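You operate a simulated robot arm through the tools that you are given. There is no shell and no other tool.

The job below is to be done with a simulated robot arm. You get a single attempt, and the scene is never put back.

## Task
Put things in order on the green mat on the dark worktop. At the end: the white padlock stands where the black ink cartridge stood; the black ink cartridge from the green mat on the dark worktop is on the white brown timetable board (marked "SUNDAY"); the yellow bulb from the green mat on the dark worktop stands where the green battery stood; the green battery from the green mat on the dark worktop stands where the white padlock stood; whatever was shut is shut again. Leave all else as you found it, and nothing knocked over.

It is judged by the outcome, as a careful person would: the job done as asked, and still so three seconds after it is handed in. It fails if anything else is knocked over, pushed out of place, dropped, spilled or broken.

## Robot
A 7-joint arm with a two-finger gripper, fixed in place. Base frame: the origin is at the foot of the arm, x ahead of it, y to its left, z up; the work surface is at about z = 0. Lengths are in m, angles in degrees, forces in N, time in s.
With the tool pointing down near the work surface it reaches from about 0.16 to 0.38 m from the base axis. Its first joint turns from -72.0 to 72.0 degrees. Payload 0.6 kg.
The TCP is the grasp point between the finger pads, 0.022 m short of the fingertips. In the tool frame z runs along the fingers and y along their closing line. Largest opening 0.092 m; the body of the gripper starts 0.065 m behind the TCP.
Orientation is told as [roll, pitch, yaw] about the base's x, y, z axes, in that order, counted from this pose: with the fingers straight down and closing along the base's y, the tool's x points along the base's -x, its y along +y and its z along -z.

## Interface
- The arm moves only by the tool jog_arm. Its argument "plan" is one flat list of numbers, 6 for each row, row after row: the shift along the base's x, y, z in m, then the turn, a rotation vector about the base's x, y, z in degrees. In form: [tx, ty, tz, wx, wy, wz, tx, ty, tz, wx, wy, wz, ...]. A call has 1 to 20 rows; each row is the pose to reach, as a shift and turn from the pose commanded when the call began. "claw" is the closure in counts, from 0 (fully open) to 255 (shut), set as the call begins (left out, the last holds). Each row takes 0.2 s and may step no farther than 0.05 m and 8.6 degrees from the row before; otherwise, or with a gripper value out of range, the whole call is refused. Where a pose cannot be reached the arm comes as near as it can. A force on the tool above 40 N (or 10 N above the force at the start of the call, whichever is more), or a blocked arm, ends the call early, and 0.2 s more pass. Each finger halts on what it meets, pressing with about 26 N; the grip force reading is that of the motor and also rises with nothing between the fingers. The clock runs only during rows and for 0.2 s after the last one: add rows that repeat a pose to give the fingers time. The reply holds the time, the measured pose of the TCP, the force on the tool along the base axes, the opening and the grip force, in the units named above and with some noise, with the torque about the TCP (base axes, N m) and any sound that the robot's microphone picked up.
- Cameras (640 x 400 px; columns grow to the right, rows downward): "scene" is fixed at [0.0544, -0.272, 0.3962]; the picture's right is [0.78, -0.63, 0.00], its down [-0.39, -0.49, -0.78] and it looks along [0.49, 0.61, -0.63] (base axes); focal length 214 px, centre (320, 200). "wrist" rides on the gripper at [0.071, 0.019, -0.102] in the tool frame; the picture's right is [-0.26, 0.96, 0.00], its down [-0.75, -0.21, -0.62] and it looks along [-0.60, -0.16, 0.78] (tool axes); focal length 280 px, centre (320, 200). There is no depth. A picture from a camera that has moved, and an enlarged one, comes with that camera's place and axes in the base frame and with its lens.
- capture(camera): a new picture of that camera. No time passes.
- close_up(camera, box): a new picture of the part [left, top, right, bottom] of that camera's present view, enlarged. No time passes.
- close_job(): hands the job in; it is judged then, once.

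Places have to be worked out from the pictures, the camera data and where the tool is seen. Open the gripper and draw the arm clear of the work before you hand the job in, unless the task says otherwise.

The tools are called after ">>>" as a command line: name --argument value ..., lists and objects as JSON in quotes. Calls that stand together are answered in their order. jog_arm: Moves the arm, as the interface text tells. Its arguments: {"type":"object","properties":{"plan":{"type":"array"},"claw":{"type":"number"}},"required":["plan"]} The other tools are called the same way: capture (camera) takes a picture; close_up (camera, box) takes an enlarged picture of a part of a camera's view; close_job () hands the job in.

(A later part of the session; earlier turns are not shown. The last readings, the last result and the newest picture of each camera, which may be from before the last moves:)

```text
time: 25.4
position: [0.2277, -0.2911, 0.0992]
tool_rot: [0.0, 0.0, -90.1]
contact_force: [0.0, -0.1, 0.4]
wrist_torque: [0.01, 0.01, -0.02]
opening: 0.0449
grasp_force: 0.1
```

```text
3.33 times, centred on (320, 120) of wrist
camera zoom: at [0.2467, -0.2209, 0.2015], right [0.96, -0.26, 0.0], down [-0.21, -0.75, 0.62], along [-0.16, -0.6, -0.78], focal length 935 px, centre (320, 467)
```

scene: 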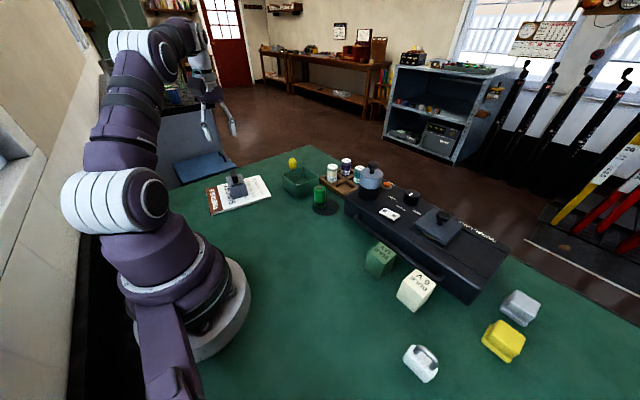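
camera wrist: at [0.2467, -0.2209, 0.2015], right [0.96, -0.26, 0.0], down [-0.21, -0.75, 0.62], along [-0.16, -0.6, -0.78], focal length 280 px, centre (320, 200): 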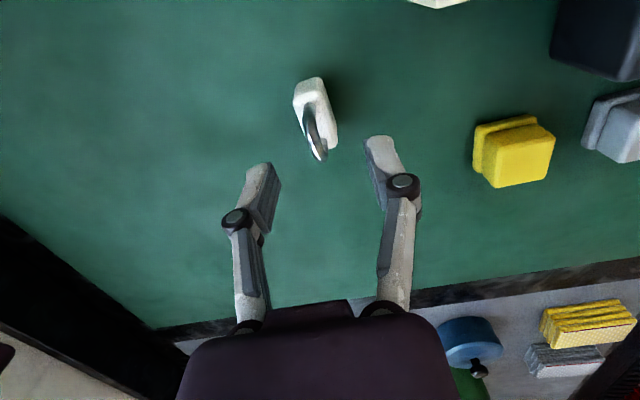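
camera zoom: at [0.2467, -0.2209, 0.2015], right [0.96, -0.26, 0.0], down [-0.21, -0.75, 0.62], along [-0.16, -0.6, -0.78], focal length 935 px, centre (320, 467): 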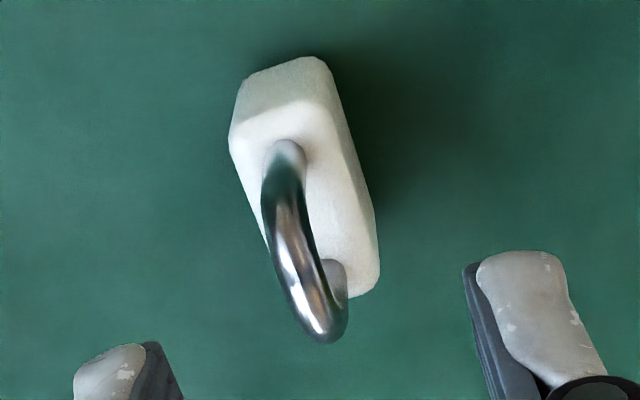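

Body centre is about (0.226, -0.292), aligned with the tool. I descend to z ≈ 0.028 with the fingers straddling the body.

>>> jog_arm --plan '[-0.001, -0.001, -0.03, 0, 0, 0, -0.001, -0.001, -0.055, 0, 0, 0, -0.001, -0.001, -0.071, 0, 0, 0, -0.001, -0.001, -0.071, 0, 0, 0]'

>>> capture --camera "wrist"

>>> close_up --camera "scene" --box '[370, 280, 470, 390]'

```text
time: 26.4
position: [0.2256, -0.2916, 0.0277]
tool_rot: [0.0, 0.0, -89.9]
contact_force: [0.6, -0.4, 0.6]
wrist_torque: [0.03, -0.03, 0.0]
opening: 0.045
grasp_force: 0.0
```

```text
taken
camera wrist: at [0.2452, -0.2219, 0.1302], right [0.96, -0.26, 0.0], down [-0.21, -0.75, 0.63], along [-0.16, -0.6, -0.78], focal length 280 px, centre (320, 200)
```

wrist: 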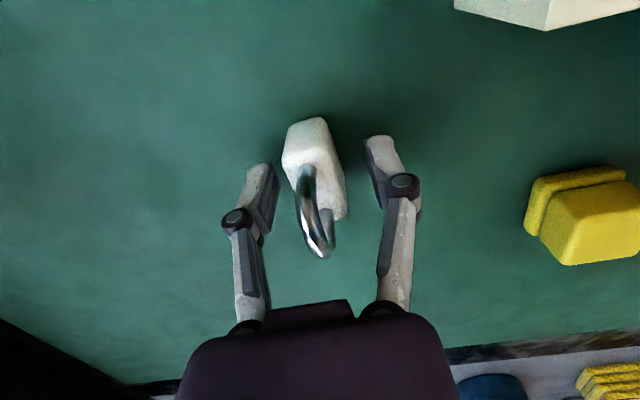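

```text
3.64 times, centred on (420, 335) of scene
camera zoom: at [0.0544, -0.272, 0.3962], right [0.78, -0.63, 0.0], down [-0.39, -0.49, -0.78], along [0.49, 0.61, -0.63], focal length 780 px, centre (-44, -291)
```

zoom: 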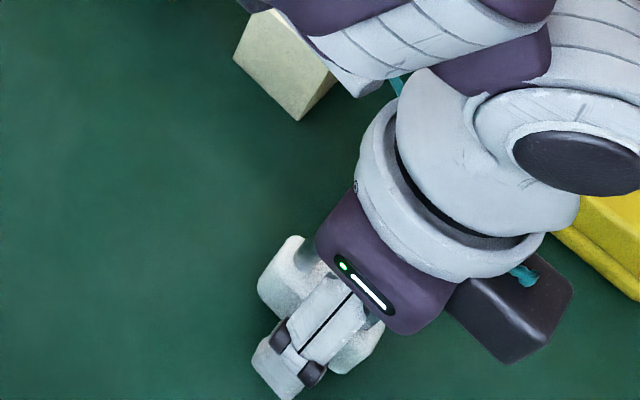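

Fingers straddle the body cleanly. I close on it and lift.

>>> jog_arm --plan '[0, 0, 0, 0, 0, 0, 0, 0, 0, 0, 0, 0, 0, 0, 0, 0, 0, 0, 0, 0, 0, 0, 0, 0]' --claw 255

>>> jog_arm --plan '[0, 0, 0.01, 0, 0, 0, 0, 0, 0.04, 0, 0, 0, 0, 0, 0.08, 0, 0, 0, 0, 0, 0.11, 0, 0, 0, 0, 0, 0.11, 0, 0, 0]'

>>> capture --camera "wrist"

>>> capture --camera "scene"

```text
time: 27.4
position: [0.2254, -0.2928, 0.0272]
tool_rot: [0.0, -0.1, -90.0]
contact_force: [-0.3, -1.3, 0.6]
wrist_torque: [-0.02, -0.04, -0.01]
opening: 0.0195
grasp_force: 25.7
```

```text
time: 28.6
position: [0.2261, -0.2919, 0.1386]
tool_rot: [0.0, 0.0, -90.0]
contact_force: [-0.1, -1.0, -1.9]
wrist_torque: [-0.02, 0.01, 0.01]
opening: 0.0196
grasp_force: 25.7
```

```text
taken
camera wrist: at [0.2456, -0.2218, 0.2412], right [0.96, -0.26, 0.0], down [-0.21, -0.75, 0.62], along [-0.16, -0.6, -0.78], focal length 280 px, centre (320, 200)
```

wrist: 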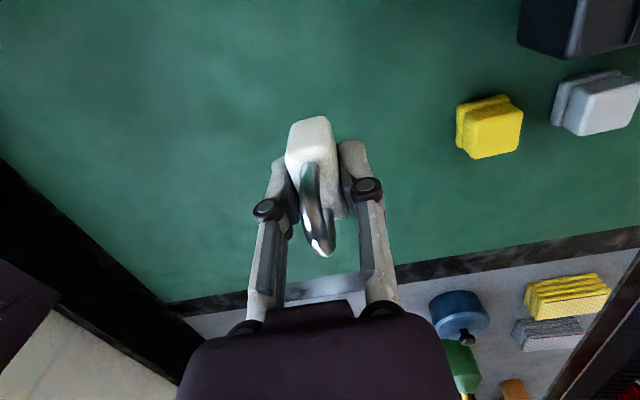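

```text
taken
```

scene: 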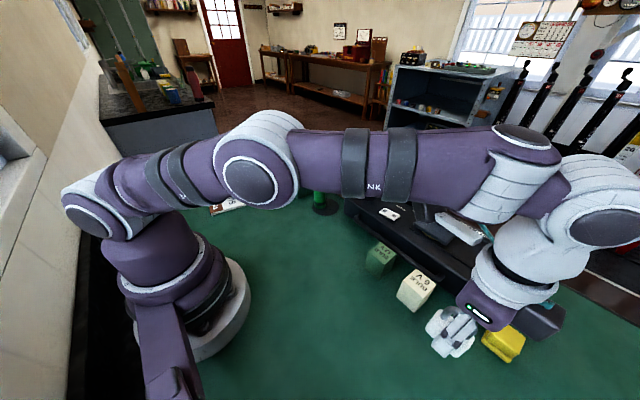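

Padlock is held securely. I carry it straight along y to above the cartridge's former spot (0.225, -0.110).

>>> jog_arm --plan '[0, 0.03, 0, 0, 0, 0, 0, 0.06, 0, 0, 0, 0, 0, 0.09, 0, 0, 0, 0, 0, 0.12, 0, 0, 0, 0, 0, 0.15, 0, 0, 0, 0, -0.001, 0.182, 0, 0, 0, 0, -0.001, 0.182, 0, 0, 0, 0]'

>>> jog_arm --plan '[0, 0, -0.04, 0, 0, 0, 0, 0, -0.08, 0, 0, 0, 0, 0, -0.1, 0, 0, 0, 0, 0, -0.107, 0, 0, 0, 0, 0, -0.107, 0, 0, 0]'

>>> capture --camera "wrist"

>>> capture --camera "scene"

```text
time: 30.2
position: [0.2249, -0.109, 0.1383]
tool_rot: [0.1, 0.0, -89.9]
contact_force: [0.9, 0.4, -0.5]
wrist_torque: [-0.02, -0.03, 0.01]
opening: 0.0195
grasp_force: 25.7
```

```text
time: 31.4
position: [0.2248, -0.1101, 0.0312]
tool_rot: [-0.1, 0.0, -90.0]
contact_force: [0.1, -0.6, -1.1]
wrist_torque: [-0.01, -0.02, 0.01]
opening: 0.0194
grasp_force: 26.1
```

```text
taken
camera wrist: at [0.2444, -0.0397, 0.1333], right [0.96, -0.26, 0.0], down [-0.21, -0.75, 0.63], along [-0.16, -0.6, -0.78], focal length 280 px, centre (320, 200)
```

wrist: 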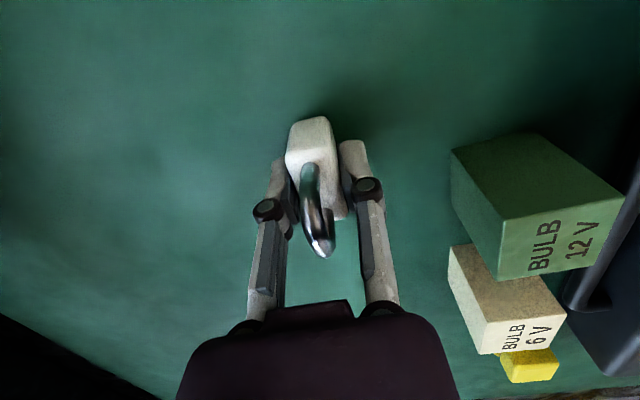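

```text
taken
```

scene: 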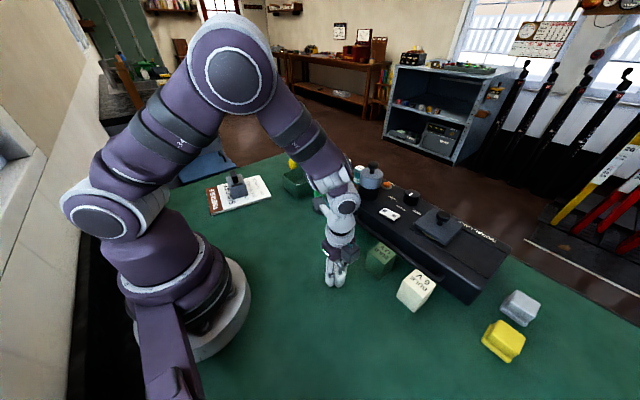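

About 3 mm above the mat. I step down gently to contact.

>>> jog_arm --plan '[0, 0, -0.001, 0, 0, 0, 0, 0, -0.002, 0, 0, 0, 0, 0, -0.0028, 0, 0, 0, 0, 0, -0.0028, 0, 0, 0]'

```text
time: 32.4
position: [0.2249, -0.1103, 0.0282]
tool_rot: [0.0, 0.0, -90.1]
contact_force: [-0.6, -0.9, -1.9]
wrist_torque: [0.01, -0.02, 0.02]
opening: 0.0193
grasp_force: 26.5
```

>>> jog_arm --plan '[0, 0, -0.0005, 0, 0, 0, 0, 0, -0.001, 0, 0, 0]'

```text
time: 33.0
position: [0.2252, -0.1101, 0.0285]
tool_rot: [0.0, 0.0, -90.1]
contact_force: [-6.3, 1.7, 22.5]
wrist_torque: [-0.12, 0.14, 0.02]
opening: 0.0195
grasp_force: 25.6
```

Contact made (22 N). I ease off a hair, release, and rise.

>>> jog_arm --plan '[0, 0, 0.0007, 0, 0, 0, 0, 0, 0.0007, 0, 0, 0]'

>>> jog_arm --plan '[0, 0, 0, 0, 0, 0, 0, 0, 0, 0, 0, 0, 0, 0, 0, 0, 0, 0, 0, 0, 0.01, 0, 0, 0, 0, 0, 0.04, 0, 0, 0, 0, 0, 0.08, 0, 0, 0, 0, 0, 0.12, 0, 0, 0, 0, 0, 0.17, 0, 0, 0, 0, 0, 0.17, 0, 0, 0]' --claw 120

>>> capture --camera "wrist"

>>> capture --camera "scene"

```text
time: 33.6
position: [0.2242, -0.1097, 0.0281]
tool_rot: [0.1, -0.1, -90.1]
contact_force: [-0.8, 0.6, -1.0]
wrist_torque: [-0.01, -0.01, 0.02]
opening: 0.0196
grasp_force: 25.7
```

```text
time: 35.6
position: [0.2237, -0.1113, 0.1981]
tool_rot: [0.0, 0.0, -90.0]
contact_force: [0.3, -0.3, 0.1]
wrist_torque: [-0.02, -0.01, 0.01]
opening: 0.0489
grasp_force: 0.0
```

```text
taken
camera wrist: at [0.2435, -0.0399, 0.3003], right [0.96, -0.26, 0.0], down [-0.21, -0.75, 0.63], along [-0.16, -0.6, -0.78], focal length 280 px, centre (320, 200)
```

wrist: 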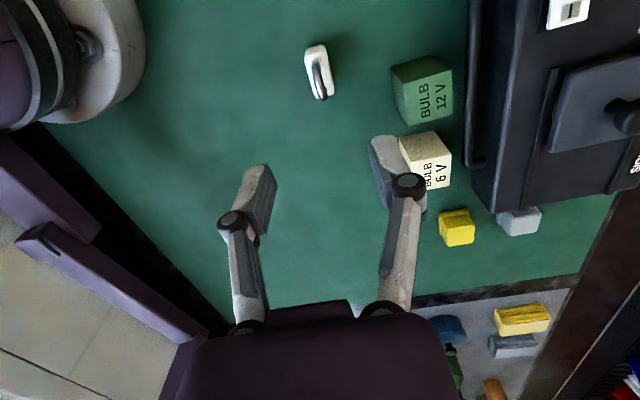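

```text
taken
```

scene: 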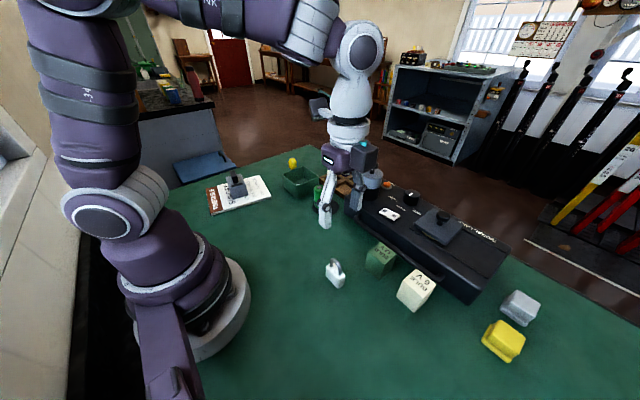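

Padlock stands upright in place. Now I turn toward the green battery for a close measurement.

>>> jog_arm --plan '[0.002, 0.0123, 0, 0, 0, 8.08, 0.004, 0.0246, 0, 0, 0, 16.15, 0.006, 0.0369, 0, 0, 0, 24.23, 0.008, 0.0492, 0, 0, 0, 32.3, 0.01, 0.0615, 0, 0, 0, 40.4, 0.012, 0.0738, 0, 0, 0, 48.5, 0.014, 0.0862, 0, 0, 0, 56.5, 0.016, 0.0985, 0, 0, 0, 64.6, 0.018, 0.1108, 0, 0, 0, 72.7, 0.02, 0.1231, 0, 0, 0, 80.8, 0.022, 0.1354, 0, 0, 0, 88.8, 0.024, 0.1477, 0, 0, 0, 96.9, 0.026, 0.16, 0, 0, 0, 105, 0.026, 0.16, 0, 0, 0, 105]'

>>> capture --camera "wrist"

>>> close_up --camera "scene" --box '[315, 255, 355, 300]'

```text
time: 38.6
position: [0.2498, 0.0507, 0.1983]
tool_rot: [0.0, 0.0, 15.1]
contact_force: [0.6, 0.6, -1.1]
wrist_torque: [0.02, -0.02, 0.02]
opening: 0.0486
grasp_force: 0.0
```

```text
taken
camera wrist: at [0.1775, 0.0495, 0.3007], right [0.0, 1.0, 0.0], down [0.78, 0.0, 0.62], along [0.62, 0.0, -0.78], focal length 280 px, centre (320, 200)
```

wrist: 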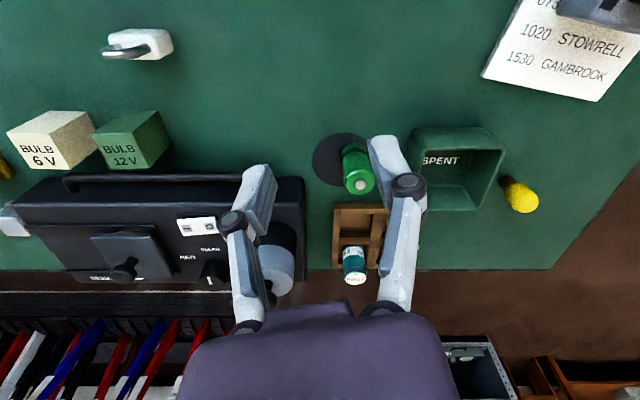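

```text
8.89 times, centred on (335, 278) of scene
camera zoom: at [0.0544, -0.2719, 0.3962], right [0.78, -0.63, 0.0], down [-0.39, -0.49, -0.78], along [0.49, 0.61, -0.63], focal length 1906 px, centre (187, -489)
```

zoom: 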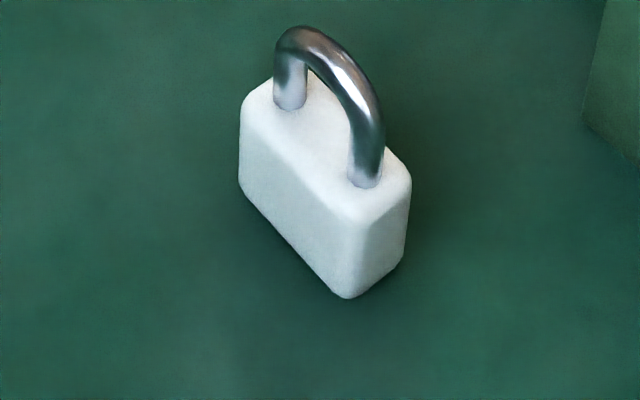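

Padlock looks good. I enlarge the battery area.

>>> close_up --camera "wrist" --box '[300, 120, 420, 210]'

>>> close_up --camera "scene" --box '[280, 150, 400, 230]'

```text
4.44 times, centred on (360, 165) of wrist
camera zoom: at [0.1775, 0.0495, 0.3007], right [0.0, 1.0, 0.0], down [0.78, 0.0, 0.62], along [0.62, 0.0, -0.78], focal length 1246 px, centre (142, 356)
```

zoom: 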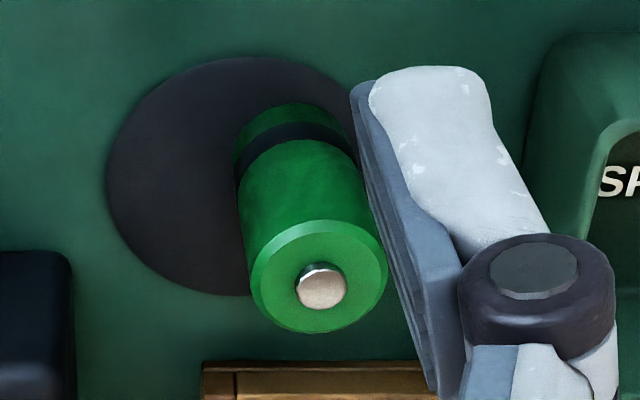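

```text
5.00 times, centred on (340, 190) of scene
camera zoom: at [0.0544, -0.2719, 0.3962], right [0.78, -0.63, 0.0], down [-0.39, -0.49, -0.78], along [0.49, 0.61, -0.63], focal length 1072 px, centre (220, 250)
```

zoom: 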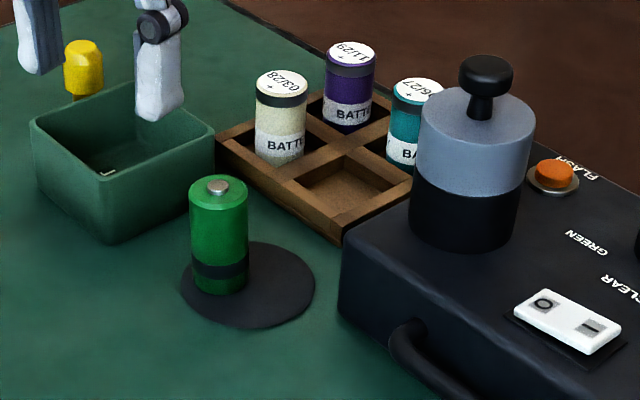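

Both views put the battery at about (0.346, 0.091), 31 mm diameter, 59 mm tall, standing on a thin disc. I move above it and check before descending.

>>> jog_arm --plan '[0.032, 0.0133, 0, 0, 0, 0, 0.064, 0.0266, 0, 0, 0, 0, 0.096, 0.04, 0, 0, 0, 0, 0.096, 0.04, -0.04, 0, 0, 0, 0.096, 0.04, -0.08, 0, 0, 0, 0.096, 0.04, -0.1, 0, 0, 0, 0.096, 0.04, -0.1, 0, 0, 0]'

>>> capture --camera "wrist"

>>> close_up --camera "scene" --box '[280, 150, 400, 230]'

```text
time: 40.2
position: [0.3464, 0.0887, 0.0985]
tool_rot: [0.1, -0.1, 15.0]
contact_force: [0.3, 0.6, 0.2]
wrist_torque: [0.01, -0.02, 0.02]
opening: 0.0489
grasp_force: 0.0
```

```text
taken
camera wrist: at [0.273, 0.089, 0.2007], right [0.0, 1.0, 0.0], down [0.78, 0.0, 0.62], along [0.62, 0.0, -0.78], focal length 280 px, centre (320, 200)
```

wrist: 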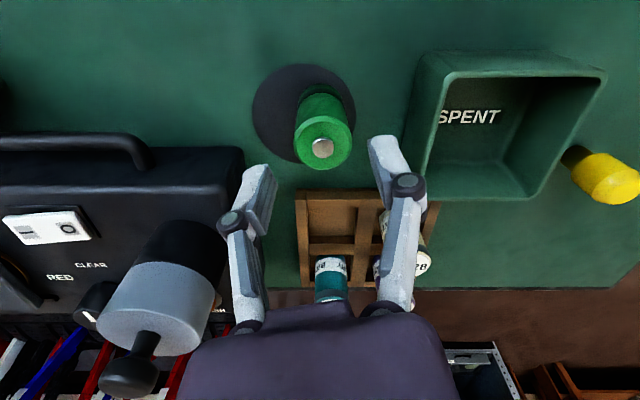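

```text
5.00 times, centred on (340, 190) of scene
camera zoom: at [0.0544, -0.272, 0.3962], right [0.78, -0.63, 0.0], down [-0.39, -0.49, -0.78], along [0.49, 0.61, -0.63], focal length 1072 px, centre (220, 250)
```

zoom: 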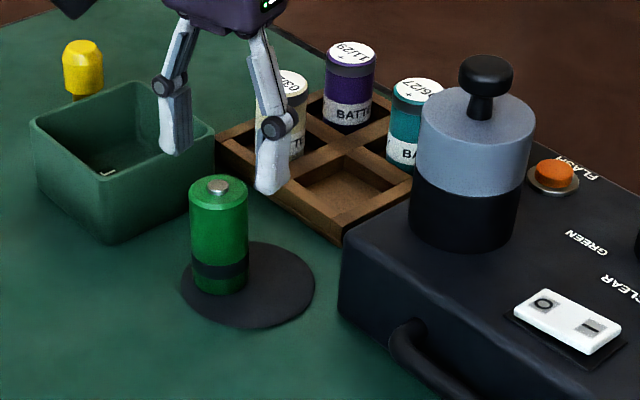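

The battery is centred between the fingers at (0.345, 0.091). I descend to z ≈ 0.037 and grip.

>>> jog_arm --plan '[-0.0005, 0.0005, -0.03, 0, 0, 0, -0.0005, 0.0005, -0.0615, 0, 0, 0, -0.0005, 0.0005, -0.0615, 0, 0, 0]'

>>> capture --camera "wrist"

>>> close_up --camera "scene" --box '[280, 150, 400, 230]'

```text
time: 41.0
position: [0.3453, 0.09, 0.0357]
tool_rot: [0.0, 0.1, 15.0]
contact_force: [-0.1, -0.3, -0.7]
wrist_torque: [0.02, -0.02, 0.01]
opening: 0.0484
grasp_force: 0.0
```

```text
taken
camera wrist: at [0.2728, 0.0896, 0.1391], right [0.0, 1.0, 0.0], down [0.78, 0.0, 0.63], along [0.63, 0.0, -0.78], focal length 280 px, centre (320, 200)
```

wrist: 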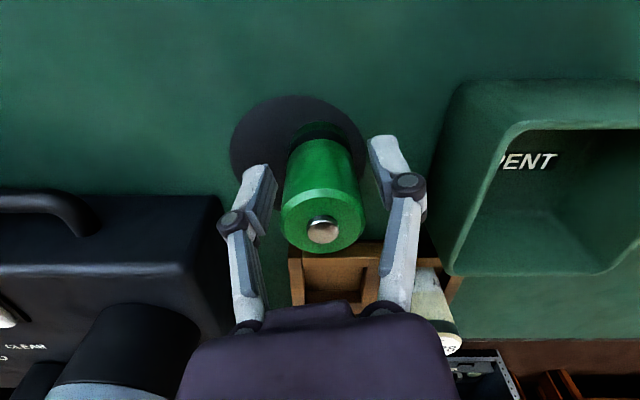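

```text
5.00 times, centred on (340, 190) of scene
camera zoom: at [0.0544, -0.272, 0.3962], right [0.78, -0.63, 0.0], down [-0.39, -0.49, -0.78], along [0.49, 0.61, -0.63], focal length 1072 px, centre (220, 250)
```

zoom: 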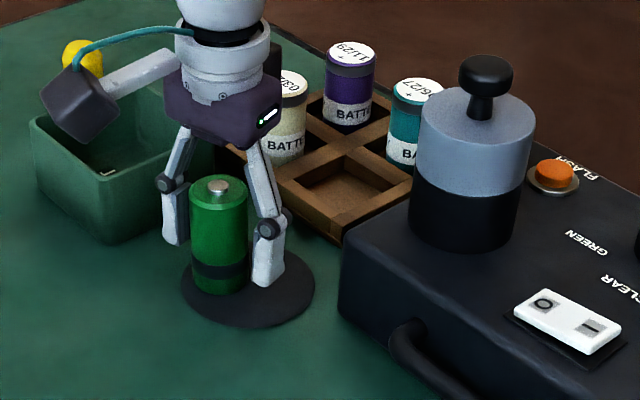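

Well centred. I close, then lift straight up.

>>> jog_arm --plan '[0, 0, 0, 0, 0, 0, 0, 0, 0, 0, 0, 0, 0, 0, 0, 0, 0, 0]' --claw 255

>>> jog_arm --plan '[0, 0, 0.01, 0, 0, 0, 0, 0, 0.03, 0, 0, 0, 0, 0, 0.03, 0, 0, 0]'

>>> capture --camera "wrist"

>>> close_up --camera "scene" --box '[280, 150, 400, 230]'

```text
time: 41.8
position: [0.3478, 0.0888, 0.0355]
tool_rot: [0.0, 0.0, 15.0]
contact_force: [0.5, 1.4, 0.8]
wrist_torque: [0.02, 0.01, -0.01]
opening: 0.0307
grasp_force: 25.9
```

```text
time: 42.6
position: [0.3455, 0.0908, 0.0673]
tool_rot: [0.0, 0.0, 15.0]
contact_force: [-1.1, 0.0, -1.4]
wrist_torque: [-0.01, -0.01, 0.01]
opening: 0.0309
grasp_force: 25.8
```

```text
taken
camera wrist: at [0.2727, 0.0898, 0.1695], right [0.0, 1.0, 0.0], down [0.78, 0.0, 0.62], along [0.62, 0.0, -0.78], focal length 280 px, centre (320, 200)
```

wrist: 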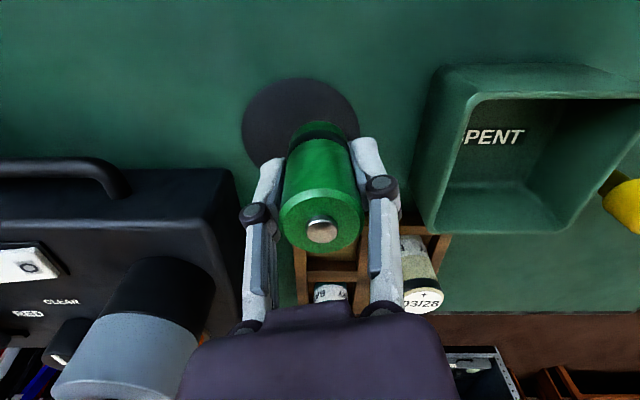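

```text
5.00 times, centred on (340, 190) of scene
camera zoom: at [0.0544, -0.272, 0.3962], right [0.78, -0.63, 0.0], down [-0.39, -0.49, -0.78], along [0.49, 0.61, -0.63], focal length 1072 px, centre (220, 250)
```

zoom: 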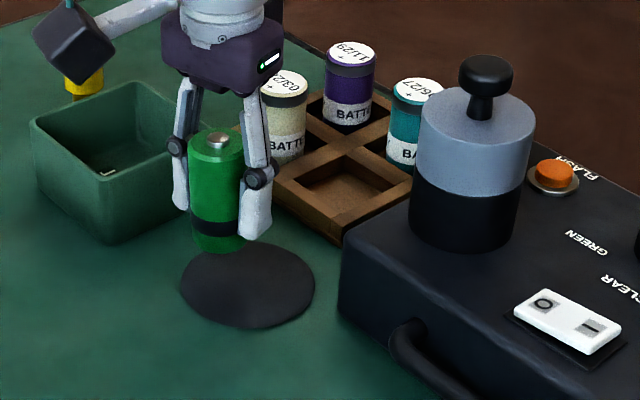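

The battery is lifted and the disc stayed put. I retract, then carry it to above the padlock's old spot (0.226, -0.2915).

>>> jog_arm --plan '[0, 0, 0.04, 0, 0, 0, 0, 0, 0.08, 0, 0, 0, -0.035, -0.01, 0.09, 0, 0, 0, -0.0755, -0.02, 0.09, 0, 0, 0, -0.0799, -0.0562, 0.09, 0, 0, -6.5, -0.0843, -0.0924, 0.09, 0, 0, -13, -0.0887, -0.1286, 0.09, 0, 0, -19.5, -0.0931, -0.1648, 0.09, 0, 0, -26, -0.0975, -0.201, 0.09, 0, 0, -32.5, -0.1019, -0.2372, 0.09, 0, 0, -39, -0.1063, -0.2734, 0.09, 0, 0, -45.5, -0.1107, -0.3096, 0.09, 0, 0, -52, -0.1151, -0.3458, 0.09, 0, 0, -58.5, -0.1195, -0.382, 0.09, 0, 0, -65, -0.1195, -0.382, 0.09, 0, 0, -65]'

>>> capture --camera "wrist"

>>> capture --camera "scene"

```text
time: 45.8
position: [0.2259, -0.2937, 0.1577]
tool_rot: [0.1, 0.1, -50.1]
contact_force: [0.5, -0.3, -0.2]
wrist_torque: [0.02, -0.01, 0.0]
opening: 0.0309
grasp_force: 26.1
```

```text
taken
camera wrist: at [0.1959, -0.2257, 0.2599], right [0.91, 0.42, 0.0], down [0.33, -0.71, 0.62], along [0.26, -0.57, -0.78], focal length 280 px, centre (320, 200)
```

wrist: 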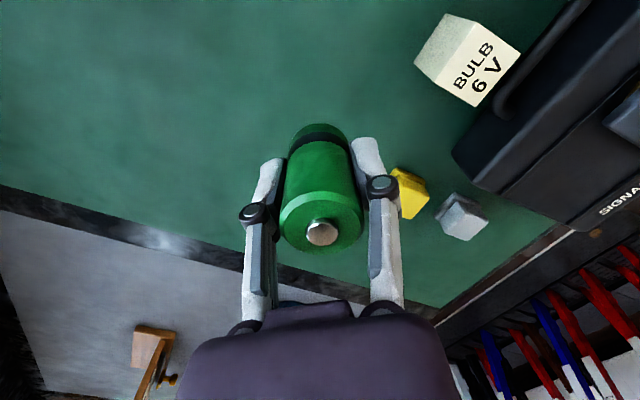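

```text
taken
```

scene: 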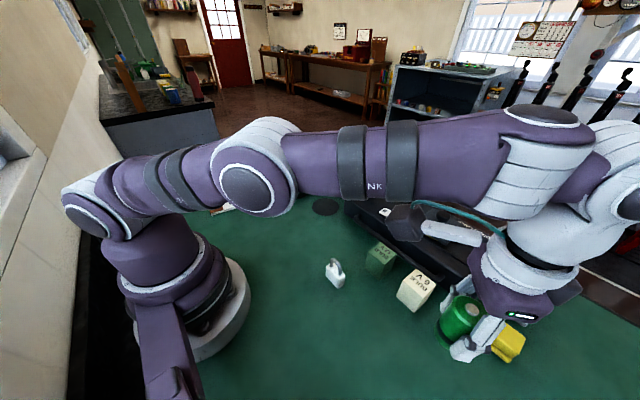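

In position. I lower to just above the mat.

>>> jog_arm --plan '[0, 0.001, -0.04, 0, 0, 0, 0, 0.001, -0.08, 0, 0, 0, 0, 0.001, -0.105, 0, 0, 0, 0, 0.001, -0.117, 0, 0, 0, 0, 0.001, -0.117, 0, 0, 0]'

>>> jog_arm --plan '[0, 0, -0.001, 0, 0, 0, 0, 0, -0.002, 0, 0, 0, 0, 0, -0.003, 0, 0, 0]'

>>> close_up --camera "scene" --box '[370, 280, 490, 390]'

```text
time: 47.0
position: [0.2274, -0.29, 0.0398]
tool_rot: [0.1, 0.0, -50.0]
contact_force: [-0.1, 0.0, -0.6]
wrist_torque: [-0.02, -0.03, -0.02]
opening: 0.0307
grasp_force: 26.2
```

```text
time: 47.8
position: [0.2269, -0.2907, 0.0375]
tool_rot: [0.0, 0.0, -50.1]
contact_force: [-0.2, -0.4, -0.9]
wrist_torque: [-0.03, 0.01, 0.01]
opening: 0.0311
grasp_force: 25.8
```

```text
3.64 times, centred on (430, 335) of scene
camera zoom: at [0.0544, -0.272, 0.3962], right [0.78, -0.63, 0.0], down [-0.39, -0.49, -0.78], along [0.49, 0.61, -0.63], focal length 780 px, centre (-80, -291)
```

zoom: 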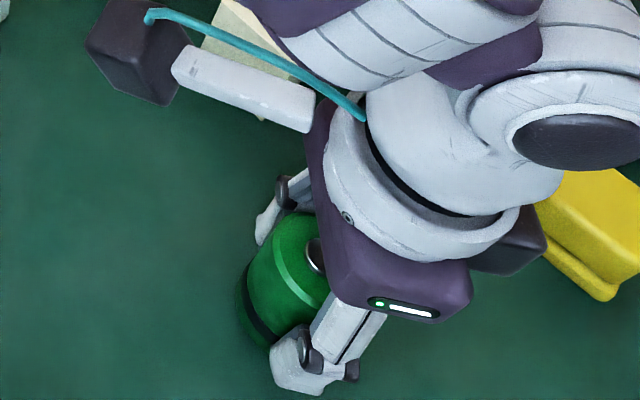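

>>> jog_arm --plan '[0, 0, -0.0005, 0, 0, 0, 0, 0, -0.001, 0, 0, 0]'

```text
time: 48.4
position: [0.2276, -0.2905, 0.0367]
tool_rot: [0.0, 0.0, -50.2]
contact_force: [-0.5, 0.0, -0.4]
wrist_torque: [-0.01, -0.01, -0.01]
opening: 0.0308
grasp_force: 26.1
```

No contact yet; I go down in further half-millimetre steps.

>>> jog_arm --plan '[0, 0, -0.0005, 0, 0, 0, 0, 0, -0.001, 0, 0, 0]'

```text
time: 49.0
position: [0.2273, -0.2907, 0.0352]
tool_rot: [0.1, 0.0, -50.0]
contact_force: [0.2, 0.3, -1.3]
wrist_torque: [0.0, -0.02, 0.02]
opening: 0.0308
grasp_force: 26.4
```

>>> jog_arm --plan '[0, 0, -0.0005, 0, 0, 0, 0, 0, -0.001, 0, 0, 0]'

```text
time: 49.6
position: [0.2277, -0.2912, 0.0339]
tool_rot: [0.1, 0.1, -50.0]
contact_force: [-1.1, 3.0, 10.3]
wrist_torque: [0.25, 0.04, 0.02]
opening: 0.031
grasp_force: 25.8
```

Light contact (10 N). I release here and rise.

>>> jog_arm --plan '[0, 0, 0.0002, 0, 0, 0, 0, 0, 0.0002, 0, 0, 0, 0, 0, 0.0002, 0, 0, 0, 0, 0, 0.01, 0, 0, 0, 0, 0, 0.04, 0, 0, 0, 0, 0, 0.08, 0, 0, 0, 0, 0, 0.12, 0, 0, 0, -0.02, 0.02, 0.17, 0, 0, 0, -0.046, 0.06, 0.17, 0, 0, 0, -0.046, 0.06, 0.17, 0, 0, 0]' --claw 110

>>> capture --camera "wrist"

>>> capture --camera "scene"

```text
refused: row 8 steps farther than a row can; nothing moved
```

```text
taken
camera wrist: at [0.1961, -0.2247, 0.1363], right [0.91, 0.42, 0.0], down [0.33, -0.71, 0.63], along [0.26, -0.57, -0.78], focal length 280 px, centre (320, 200)
```

wrist: 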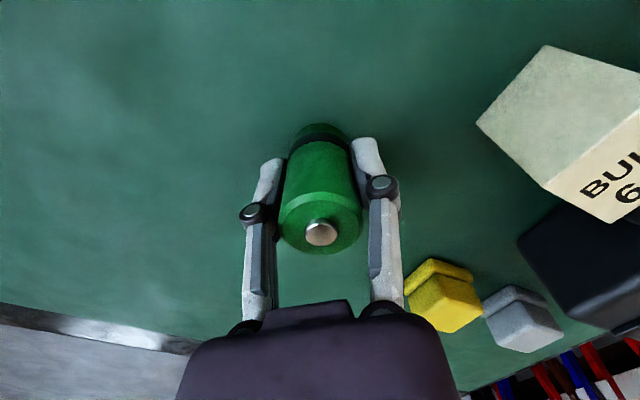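

```text
taken
```

scene: 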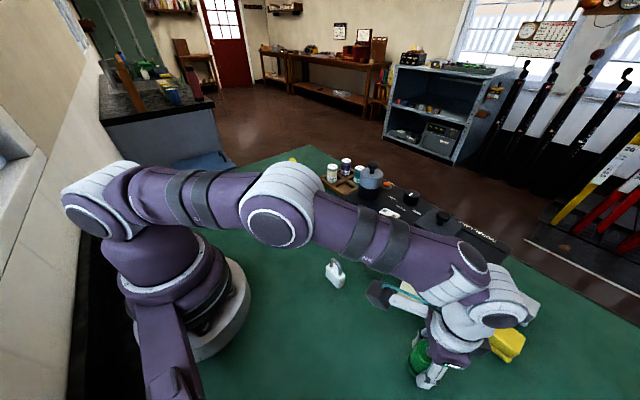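

That call was refused for a row stepping too far, and nothing moved. I resend it with smaller steps.

>>> jog_arm --plan '[0, 0, 0.0002, 0, 0, 0, 0, 0, 0.0002, 0, 0, 0, 0, 0, 0.0002, 0, 0, 0, 0, 0, 0.01, 0, 0, 0, 0, 0, 0.04, 0, 0, 0, 0, 0, 0.08, 0, 0, 0, 0, 0, 0.12, 0, 0, 0, 0, 0, 0.16, 0, 0, 0, -0.02, 0.03, 0.16, 0, 0, 0, -0.046, 0.06, 0.16, 0, 0, 0, -0.046, 0.06, 0.16, 0, 0, 0]' --claw 110

>>> capture --camera "wrist"

>>> capture --camera "scene"

```text
time: 52.0
position: [0.1812, -0.231, 0.1929]
tool_rot: [0.0, -0.1, -50.1]
contact_force: [0.2, 0.5, -0.5]
wrist_torque: [-0.02, -0.03, 0.0]
opening: 0.0522
grasp_force: 0.1
out of reach, approached as far as the arm can: row 8, 9
```

```text
taken
camera wrist: at [0.15, -0.1648, 0.2961], right [0.91, 0.42, 0.0], down [0.33, -0.71, 0.63], along [0.26, -0.57, -0.78], focal length 280 px, centre (320, 200)
```

wrist: 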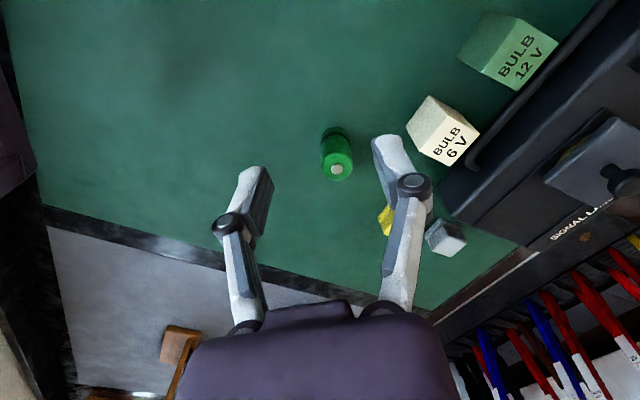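

```text
taken
```

scene: 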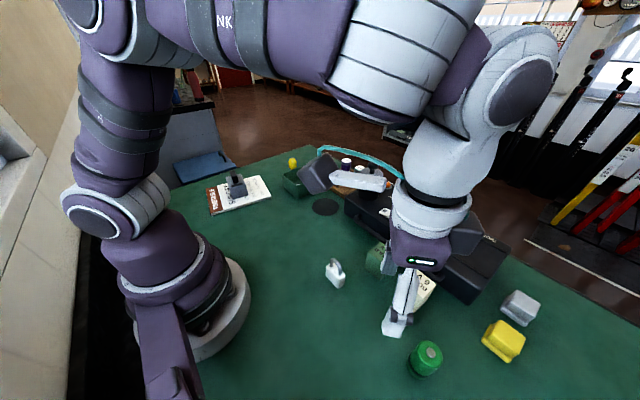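

Battery stands upright where the padlock stood. Now for the bulb, I move at height to the left and take a closer look before trying a tilted reach.

>>> jog_arm --plan '[0.0099, 0.033, 0.005, 0, 0, 6.25, 0.0197, 0.066, 0.008, 0, 0, 12.5, 0.0296, 0.099, 0.008, 0, 0, 18.75, 0.0394, 0.132, 0.008, 0, 0, 25, 0.0493, 0.165, 0.008, 0, 0, 31.25, 0.0591, 0.198, 0.008, 0, 0, 37.5, 0.069, 0.231, 0.008, 0, 0, 43.75, 0.073, 0.267, 0.008, 0, 0, 50, 0.077, 0.303, 0.008, 0, 0, 56.25, 0.081, 0.339, 0.008, 0, 0, 62.5, 0.085, 0.375, 0.008, 0, 0, 68.75, 0.089, 0.411, 0.008, 0, 0, 75, 0.089, 0.411, 0.008, 0, 0, 75]'

>>> capture --camera "wrist"

>>> close_up --camera "scene" --box '[390, 320, 470, 390]'

```text
time: 54.8
position: [0.2699, 0.181, 0.2008]
tool_rot: [0.1, 0.0, 25.0]
contact_force: [-0.7, 0.0, 0.0]
wrist_torque: [0.03, -0.03, 0.01]
opening: 0.0522
grasp_force: 0.0
```

```text
taken
camera wrist: at [0.1977, 0.1676, 0.304], right [-0.17, 0.99, 0.0], down [0.77, 0.13, 0.62], along [0.62, 0.11, -0.78], focal length 280 px, centre (320, 200)
```

wrist: 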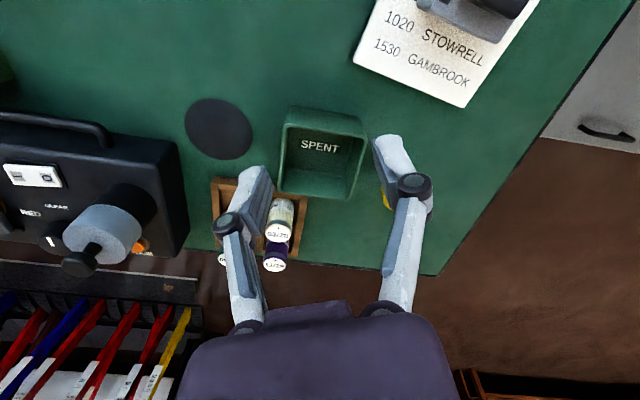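

```text
5.71 times, centred on (430, 355) of scene
camera zoom: at [0.0544, -0.2719, 0.3962], right [0.78, -0.63, 0.0], down [-0.39, -0.49, -0.78], along [0.49, 0.61, -0.63], focal length 1226 px, centre (-309, -686)
```

zoom: 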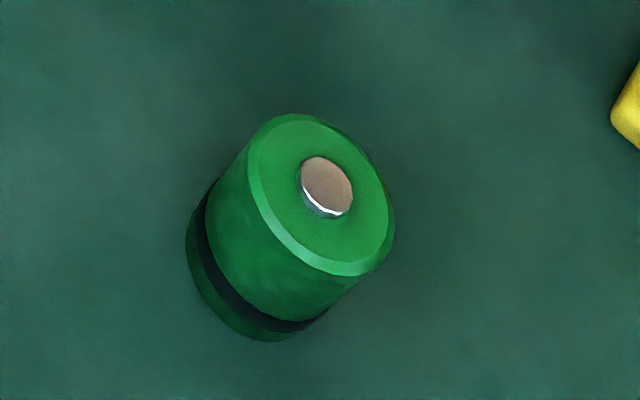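

Disc is unchanged and the battery looks fine. I set yaw to 20° and begin tilting the tool outward in stages, at height, to reach the bulb.

>>> jog_arm --plan '[0.01, 0.01, 0, 0, 0, -5, 0.02, 0.02, 0, 0, 0, -5]'

>>> jog_arm --plan '[0.01, 0.01, 0, 2.74, -7.52, 0, 0.02, 0.02, 0, 5.47, -15.04, 0, 0.03, 0.03, -0.01, 8.21, -22.56, 0, 0.04, 0.04, -0.02, 10.94, -30.08, 0, 0.05, 0.05, -0.03, 13.68, -37.6, 0, 0.05, 0.05, -0.03, 13.68, -37.6, 0]'

>>> capture --camera "wrist"

>>> capture --camera "scene"

```text
time: 55.4
position: [0.2897, 0.2006, 0.2013]
tool_rot: [0.0, 0.1, 19.8]
contact_force: [-0.5, 1.4, 0.0]
wrist_torque: [-0.01, -0.01, -0.04]
opening: 0.0522
grasp_force: 0.1
```

```text
time: 56.8
position: [0.3392, 0.2518, 0.1709]
tool_rot: [0.0, -40.1, 19.9]
contact_force: [-0.7, 0.3, 0.7]
wrist_torque: [-0.01, 0.01, -0.04]
opening: 0.0524
grasp_force: 0.0
```

```text
taken
camera wrist: at [0.2209, 0.2274, 0.2043], right [-0.14, 0.98, 0.17], down [0.23, -0.13, 0.96], along [0.96, 0.17, -0.21], focal length 280 px, centre (320, 200)
```

wrist: 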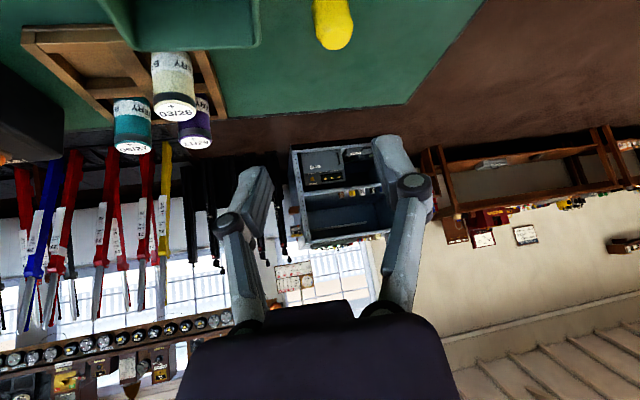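

```text
taken
```

scene: 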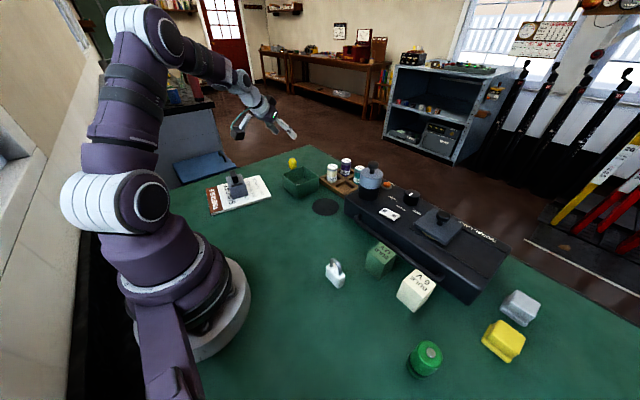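

The 40° tilt works and the bulb again computes to about (0.389, 0.291). I move above it, still well clear of its top.

>>> jog_arm --plan '[0.02, 0.015, 0, 0, 0, 0, 0.04, 0.03, -0.02, 0, 0, 0, 0.05, 0.04, -0.05, 0, 0, 0, 0.05, 0.04, -0.07, 0, 0, 0, 0.05, 0.04, -0.07, 0, 0, 0]'

>>> capture --camera "wrist"

>>> capture --camera "scene"

>>> close_up --camera "scene" --box '[220, 110, 380, 220]'

```text
time: 58.0
position: [0.3898, 0.2901, 0.1004]
tool_rot: [0.0, -40.0, 20.0]
contact_force: [-1.0, -0.6, -1.0]
wrist_torque: [0.01, 0.01, 0.0]
opening: 0.0524
grasp_force: 0.0
```

```text
taken
camera wrist: at [0.2708, 0.2667, 0.1339], right [-0.14, 0.98, 0.17], down [0.23, -0.13, 0.96], along [0.96, 0.18, -0.21], focal length 280 px, centre (320, 200)
```

wrist: 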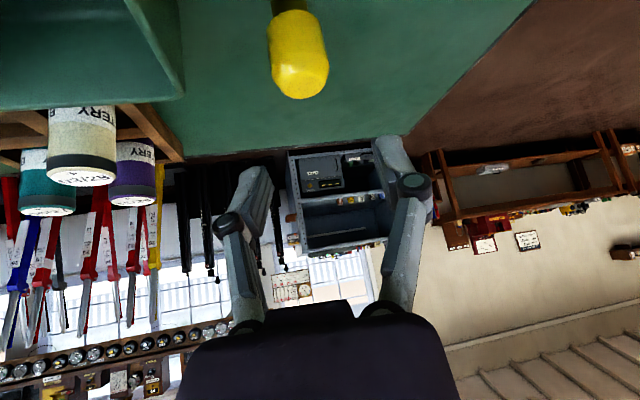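

```text
taken
```

scene: 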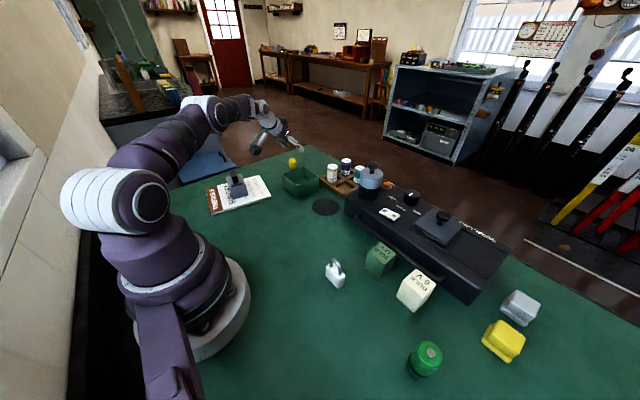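

```text
3.64 times, centred on (300, 165) of scene
camera zoom: at [0.0544, -0.272, 0.3962], right [0.78, -0.63, 0.0], down [-0.39, -0.49, -0.78], along [0.49, 0.61, -0.63], focal length 780 px, centre (393, 327)
```

zoom: 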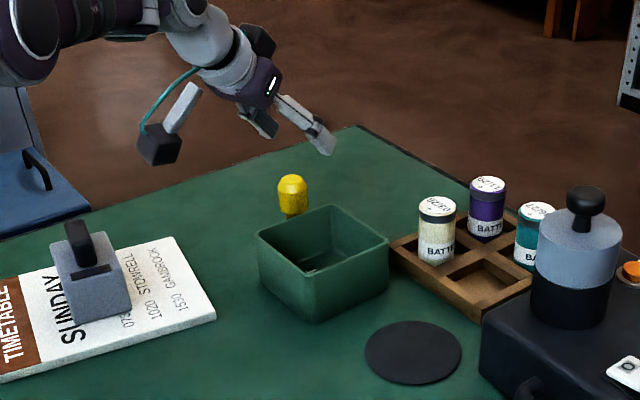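

The pose is reachable and the bulb sits a little left of the finger midline. I zoom to measure its shape and offset.

>>> close_up --camera "wrist" --box '[240, 0, 360, 110]'

>>> close_up --camera "scene" --box '[275, 140, 315, 170]'

```text
3.64 times, centred on (300, 55) of wrist
camera zoom: at [0.2708, 0.2667, 0.1339], right [-0.14, 0.98, 0.17], down [0.23, -0.13, 0.96], along [0.96, 0.18, -0.21], focal length 1020 px, centre (393, 727)
```

zoom: 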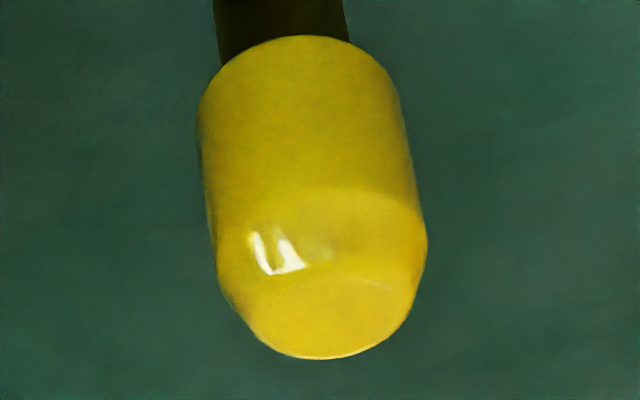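

```text
13.33 times, centred on (295, 155) of scene
camera zoom: at [0.0544, -0.272, 0.3962], right [0.78, -0.63, 0.0], down [-0.39, -0.49, -0.78], along [0.49, 0.61, -0.63], focal length 2860 px, centre (653, 800)
```

zoom: 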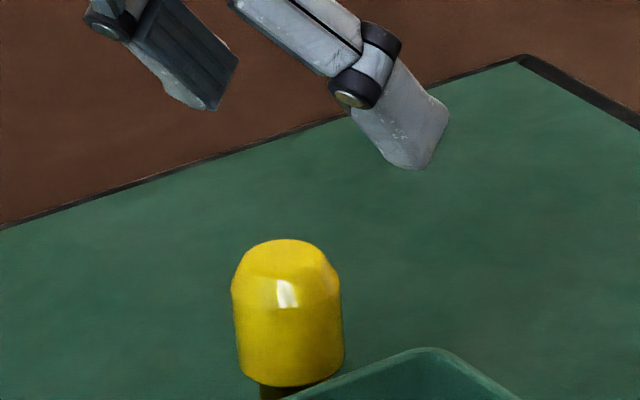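

Glass spans z 0.020–0.052 with a 26 mm diameter, axis at about (0.389, 0.290). Fingers are centred laterally, so I descend vertically to z ≈ 0.034 in two stages.

>>> jog_arm --plan '[0, 0, -0.015, 0, 0, 0, 0, 0, -0.03, 0, 0, 0, 0, 0, -0.035, 0, 0, 0, 0, 0, -0.035, 0, 0, 0]'

>>> capture --camera "wrist"

>>> close_up --camera "scene" --box '[220, 110, 380, 220]'

```text
time: 59.0
position: [0.3892, 0.2898, 0.0667]
tool_rot: [0.0, -40.0, 20.0]
contact_force: [-0.1, 0.4, 0.5]
wrist_torque: [0.01, 0.04, 0.0]
opening: 0.0524
grasp_force: 0.0
```

```text
taken
camera wrist: at [0.2709, 0.2669, 0.0996], right [-0.14, 0.98, 0.17], down [0.23, -0.13, 0.96], along [0.96, 0.18, -0.21], focal length 280 px, centre (320, 200)
```

wrist: 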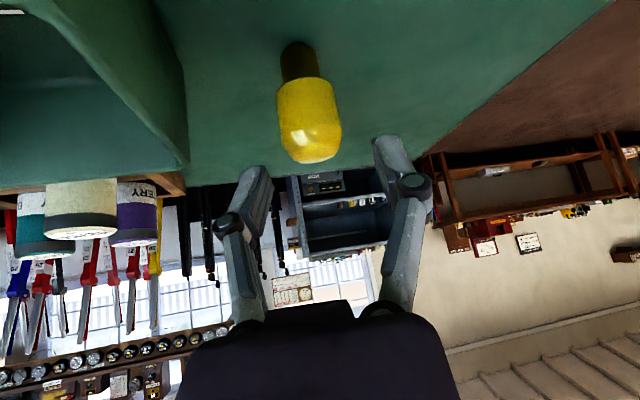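

```text
3.64 times, centred on (300, 165) of scene
camera zoom: at [0.0544, -0.272, 0.3962], right [0.78, -0.63, 0.0], down [-0.39, -0.49, -0.78], along [0.49, 0.61, -0.63], focal length 780 px, centre (393, 327)
```

zoom: 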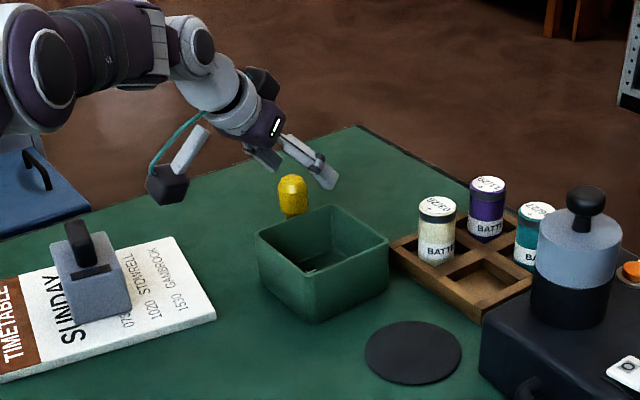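

Base of the neck computes to (0.389, 0.291), confirming alignment. I complete the descent.

>>> jog_arm --plan '[0, 0.0005, -0.012, 0, 0, 0, 0, 0.0005, -0.024, 0, 0, 0, 0, 0.0005, -0.033, 0, 0, 0, 0, 0.0005, -0.033, 0, 0, 0]'

>>> capture --camera "wrist"

>>> close_up --camera "scene" --box '[220, 110, 380, 220]'

```text
time: 60.0
position: [0.3902, 0.2898, 0.0334]
tool_rot: [0.0, -39.9, 19.9]
contact_force: [0.5, 0.3, 0.0]
wrist_torque: [-0.01, -0.03, -0.01]
opening: 0.0525
grasp_force: 0.0
```

```text
taken
camera wrist: at [0.2709, 0.267, 0.0666], right [-0.14, 0.98, 0.17], down [0.23, -0.13, 0.96], along [0.96, 0.17, -0.21], focal length 280 px, centre (320, 200)
```

wrist: 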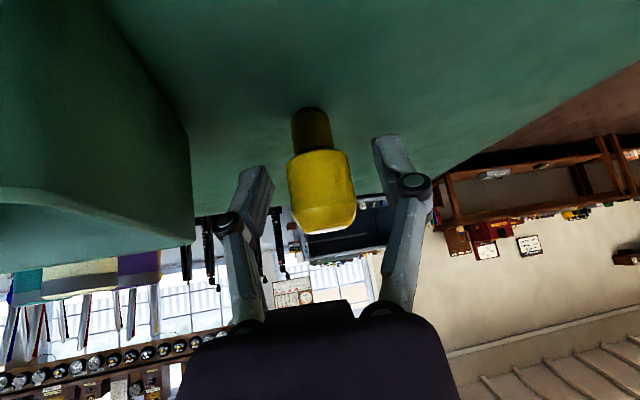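

```text
3.64 times, centred on (300, 165) of scene
camera zoom: at [0.0544, -0.272, 0.3962], right [0.78, -0.63, 0.0], down [-0.39, -0.49, -0.78], along [0.49, 0.61, -0.63], focal length 780 px, centre (393, 327)
```

zoom: 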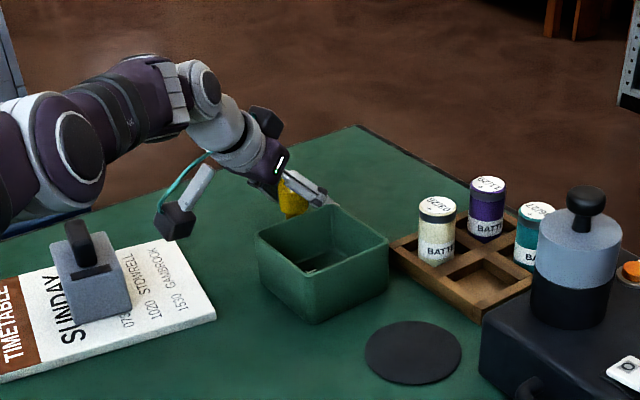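

Bulb is centred between the pads. I close gently to just under its diameter first and read the grip force.

>>> jog_arm --plan '[0, 0, 0, 0, 0, 0, 0, 0, 0, 0, 0, 0, 0, 0, 0, 0, 0, 0, 0, 0, 0, 0, 0, 0]' --claw 190

>>> capture --camera "wrist"

```text
time: 61.0
position: [0.3902, 0.2895, 0.0336]
tool_rot: [0.0, -40.0, 19.9]
contact_force: [-0.8, 0.3, -0.8]
wrist_torque: [0.01, 0.02, 0.01]
opening: 0.0248
grasp_force: 26.4
```

```text
taken
camera wrist: at [0.271, 0.267, 0.0667], right [-0.14, 0.98, 0.17], down [0.23, -0.13, 0.96], along [0.96, 0.17, -0.21], focal length 280 px, centre (320, 200)
```

wrist: 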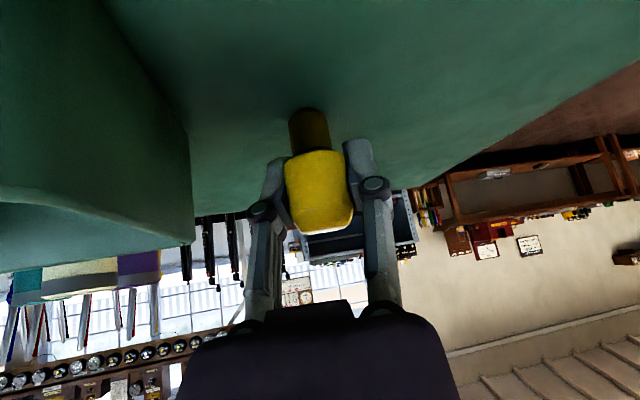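

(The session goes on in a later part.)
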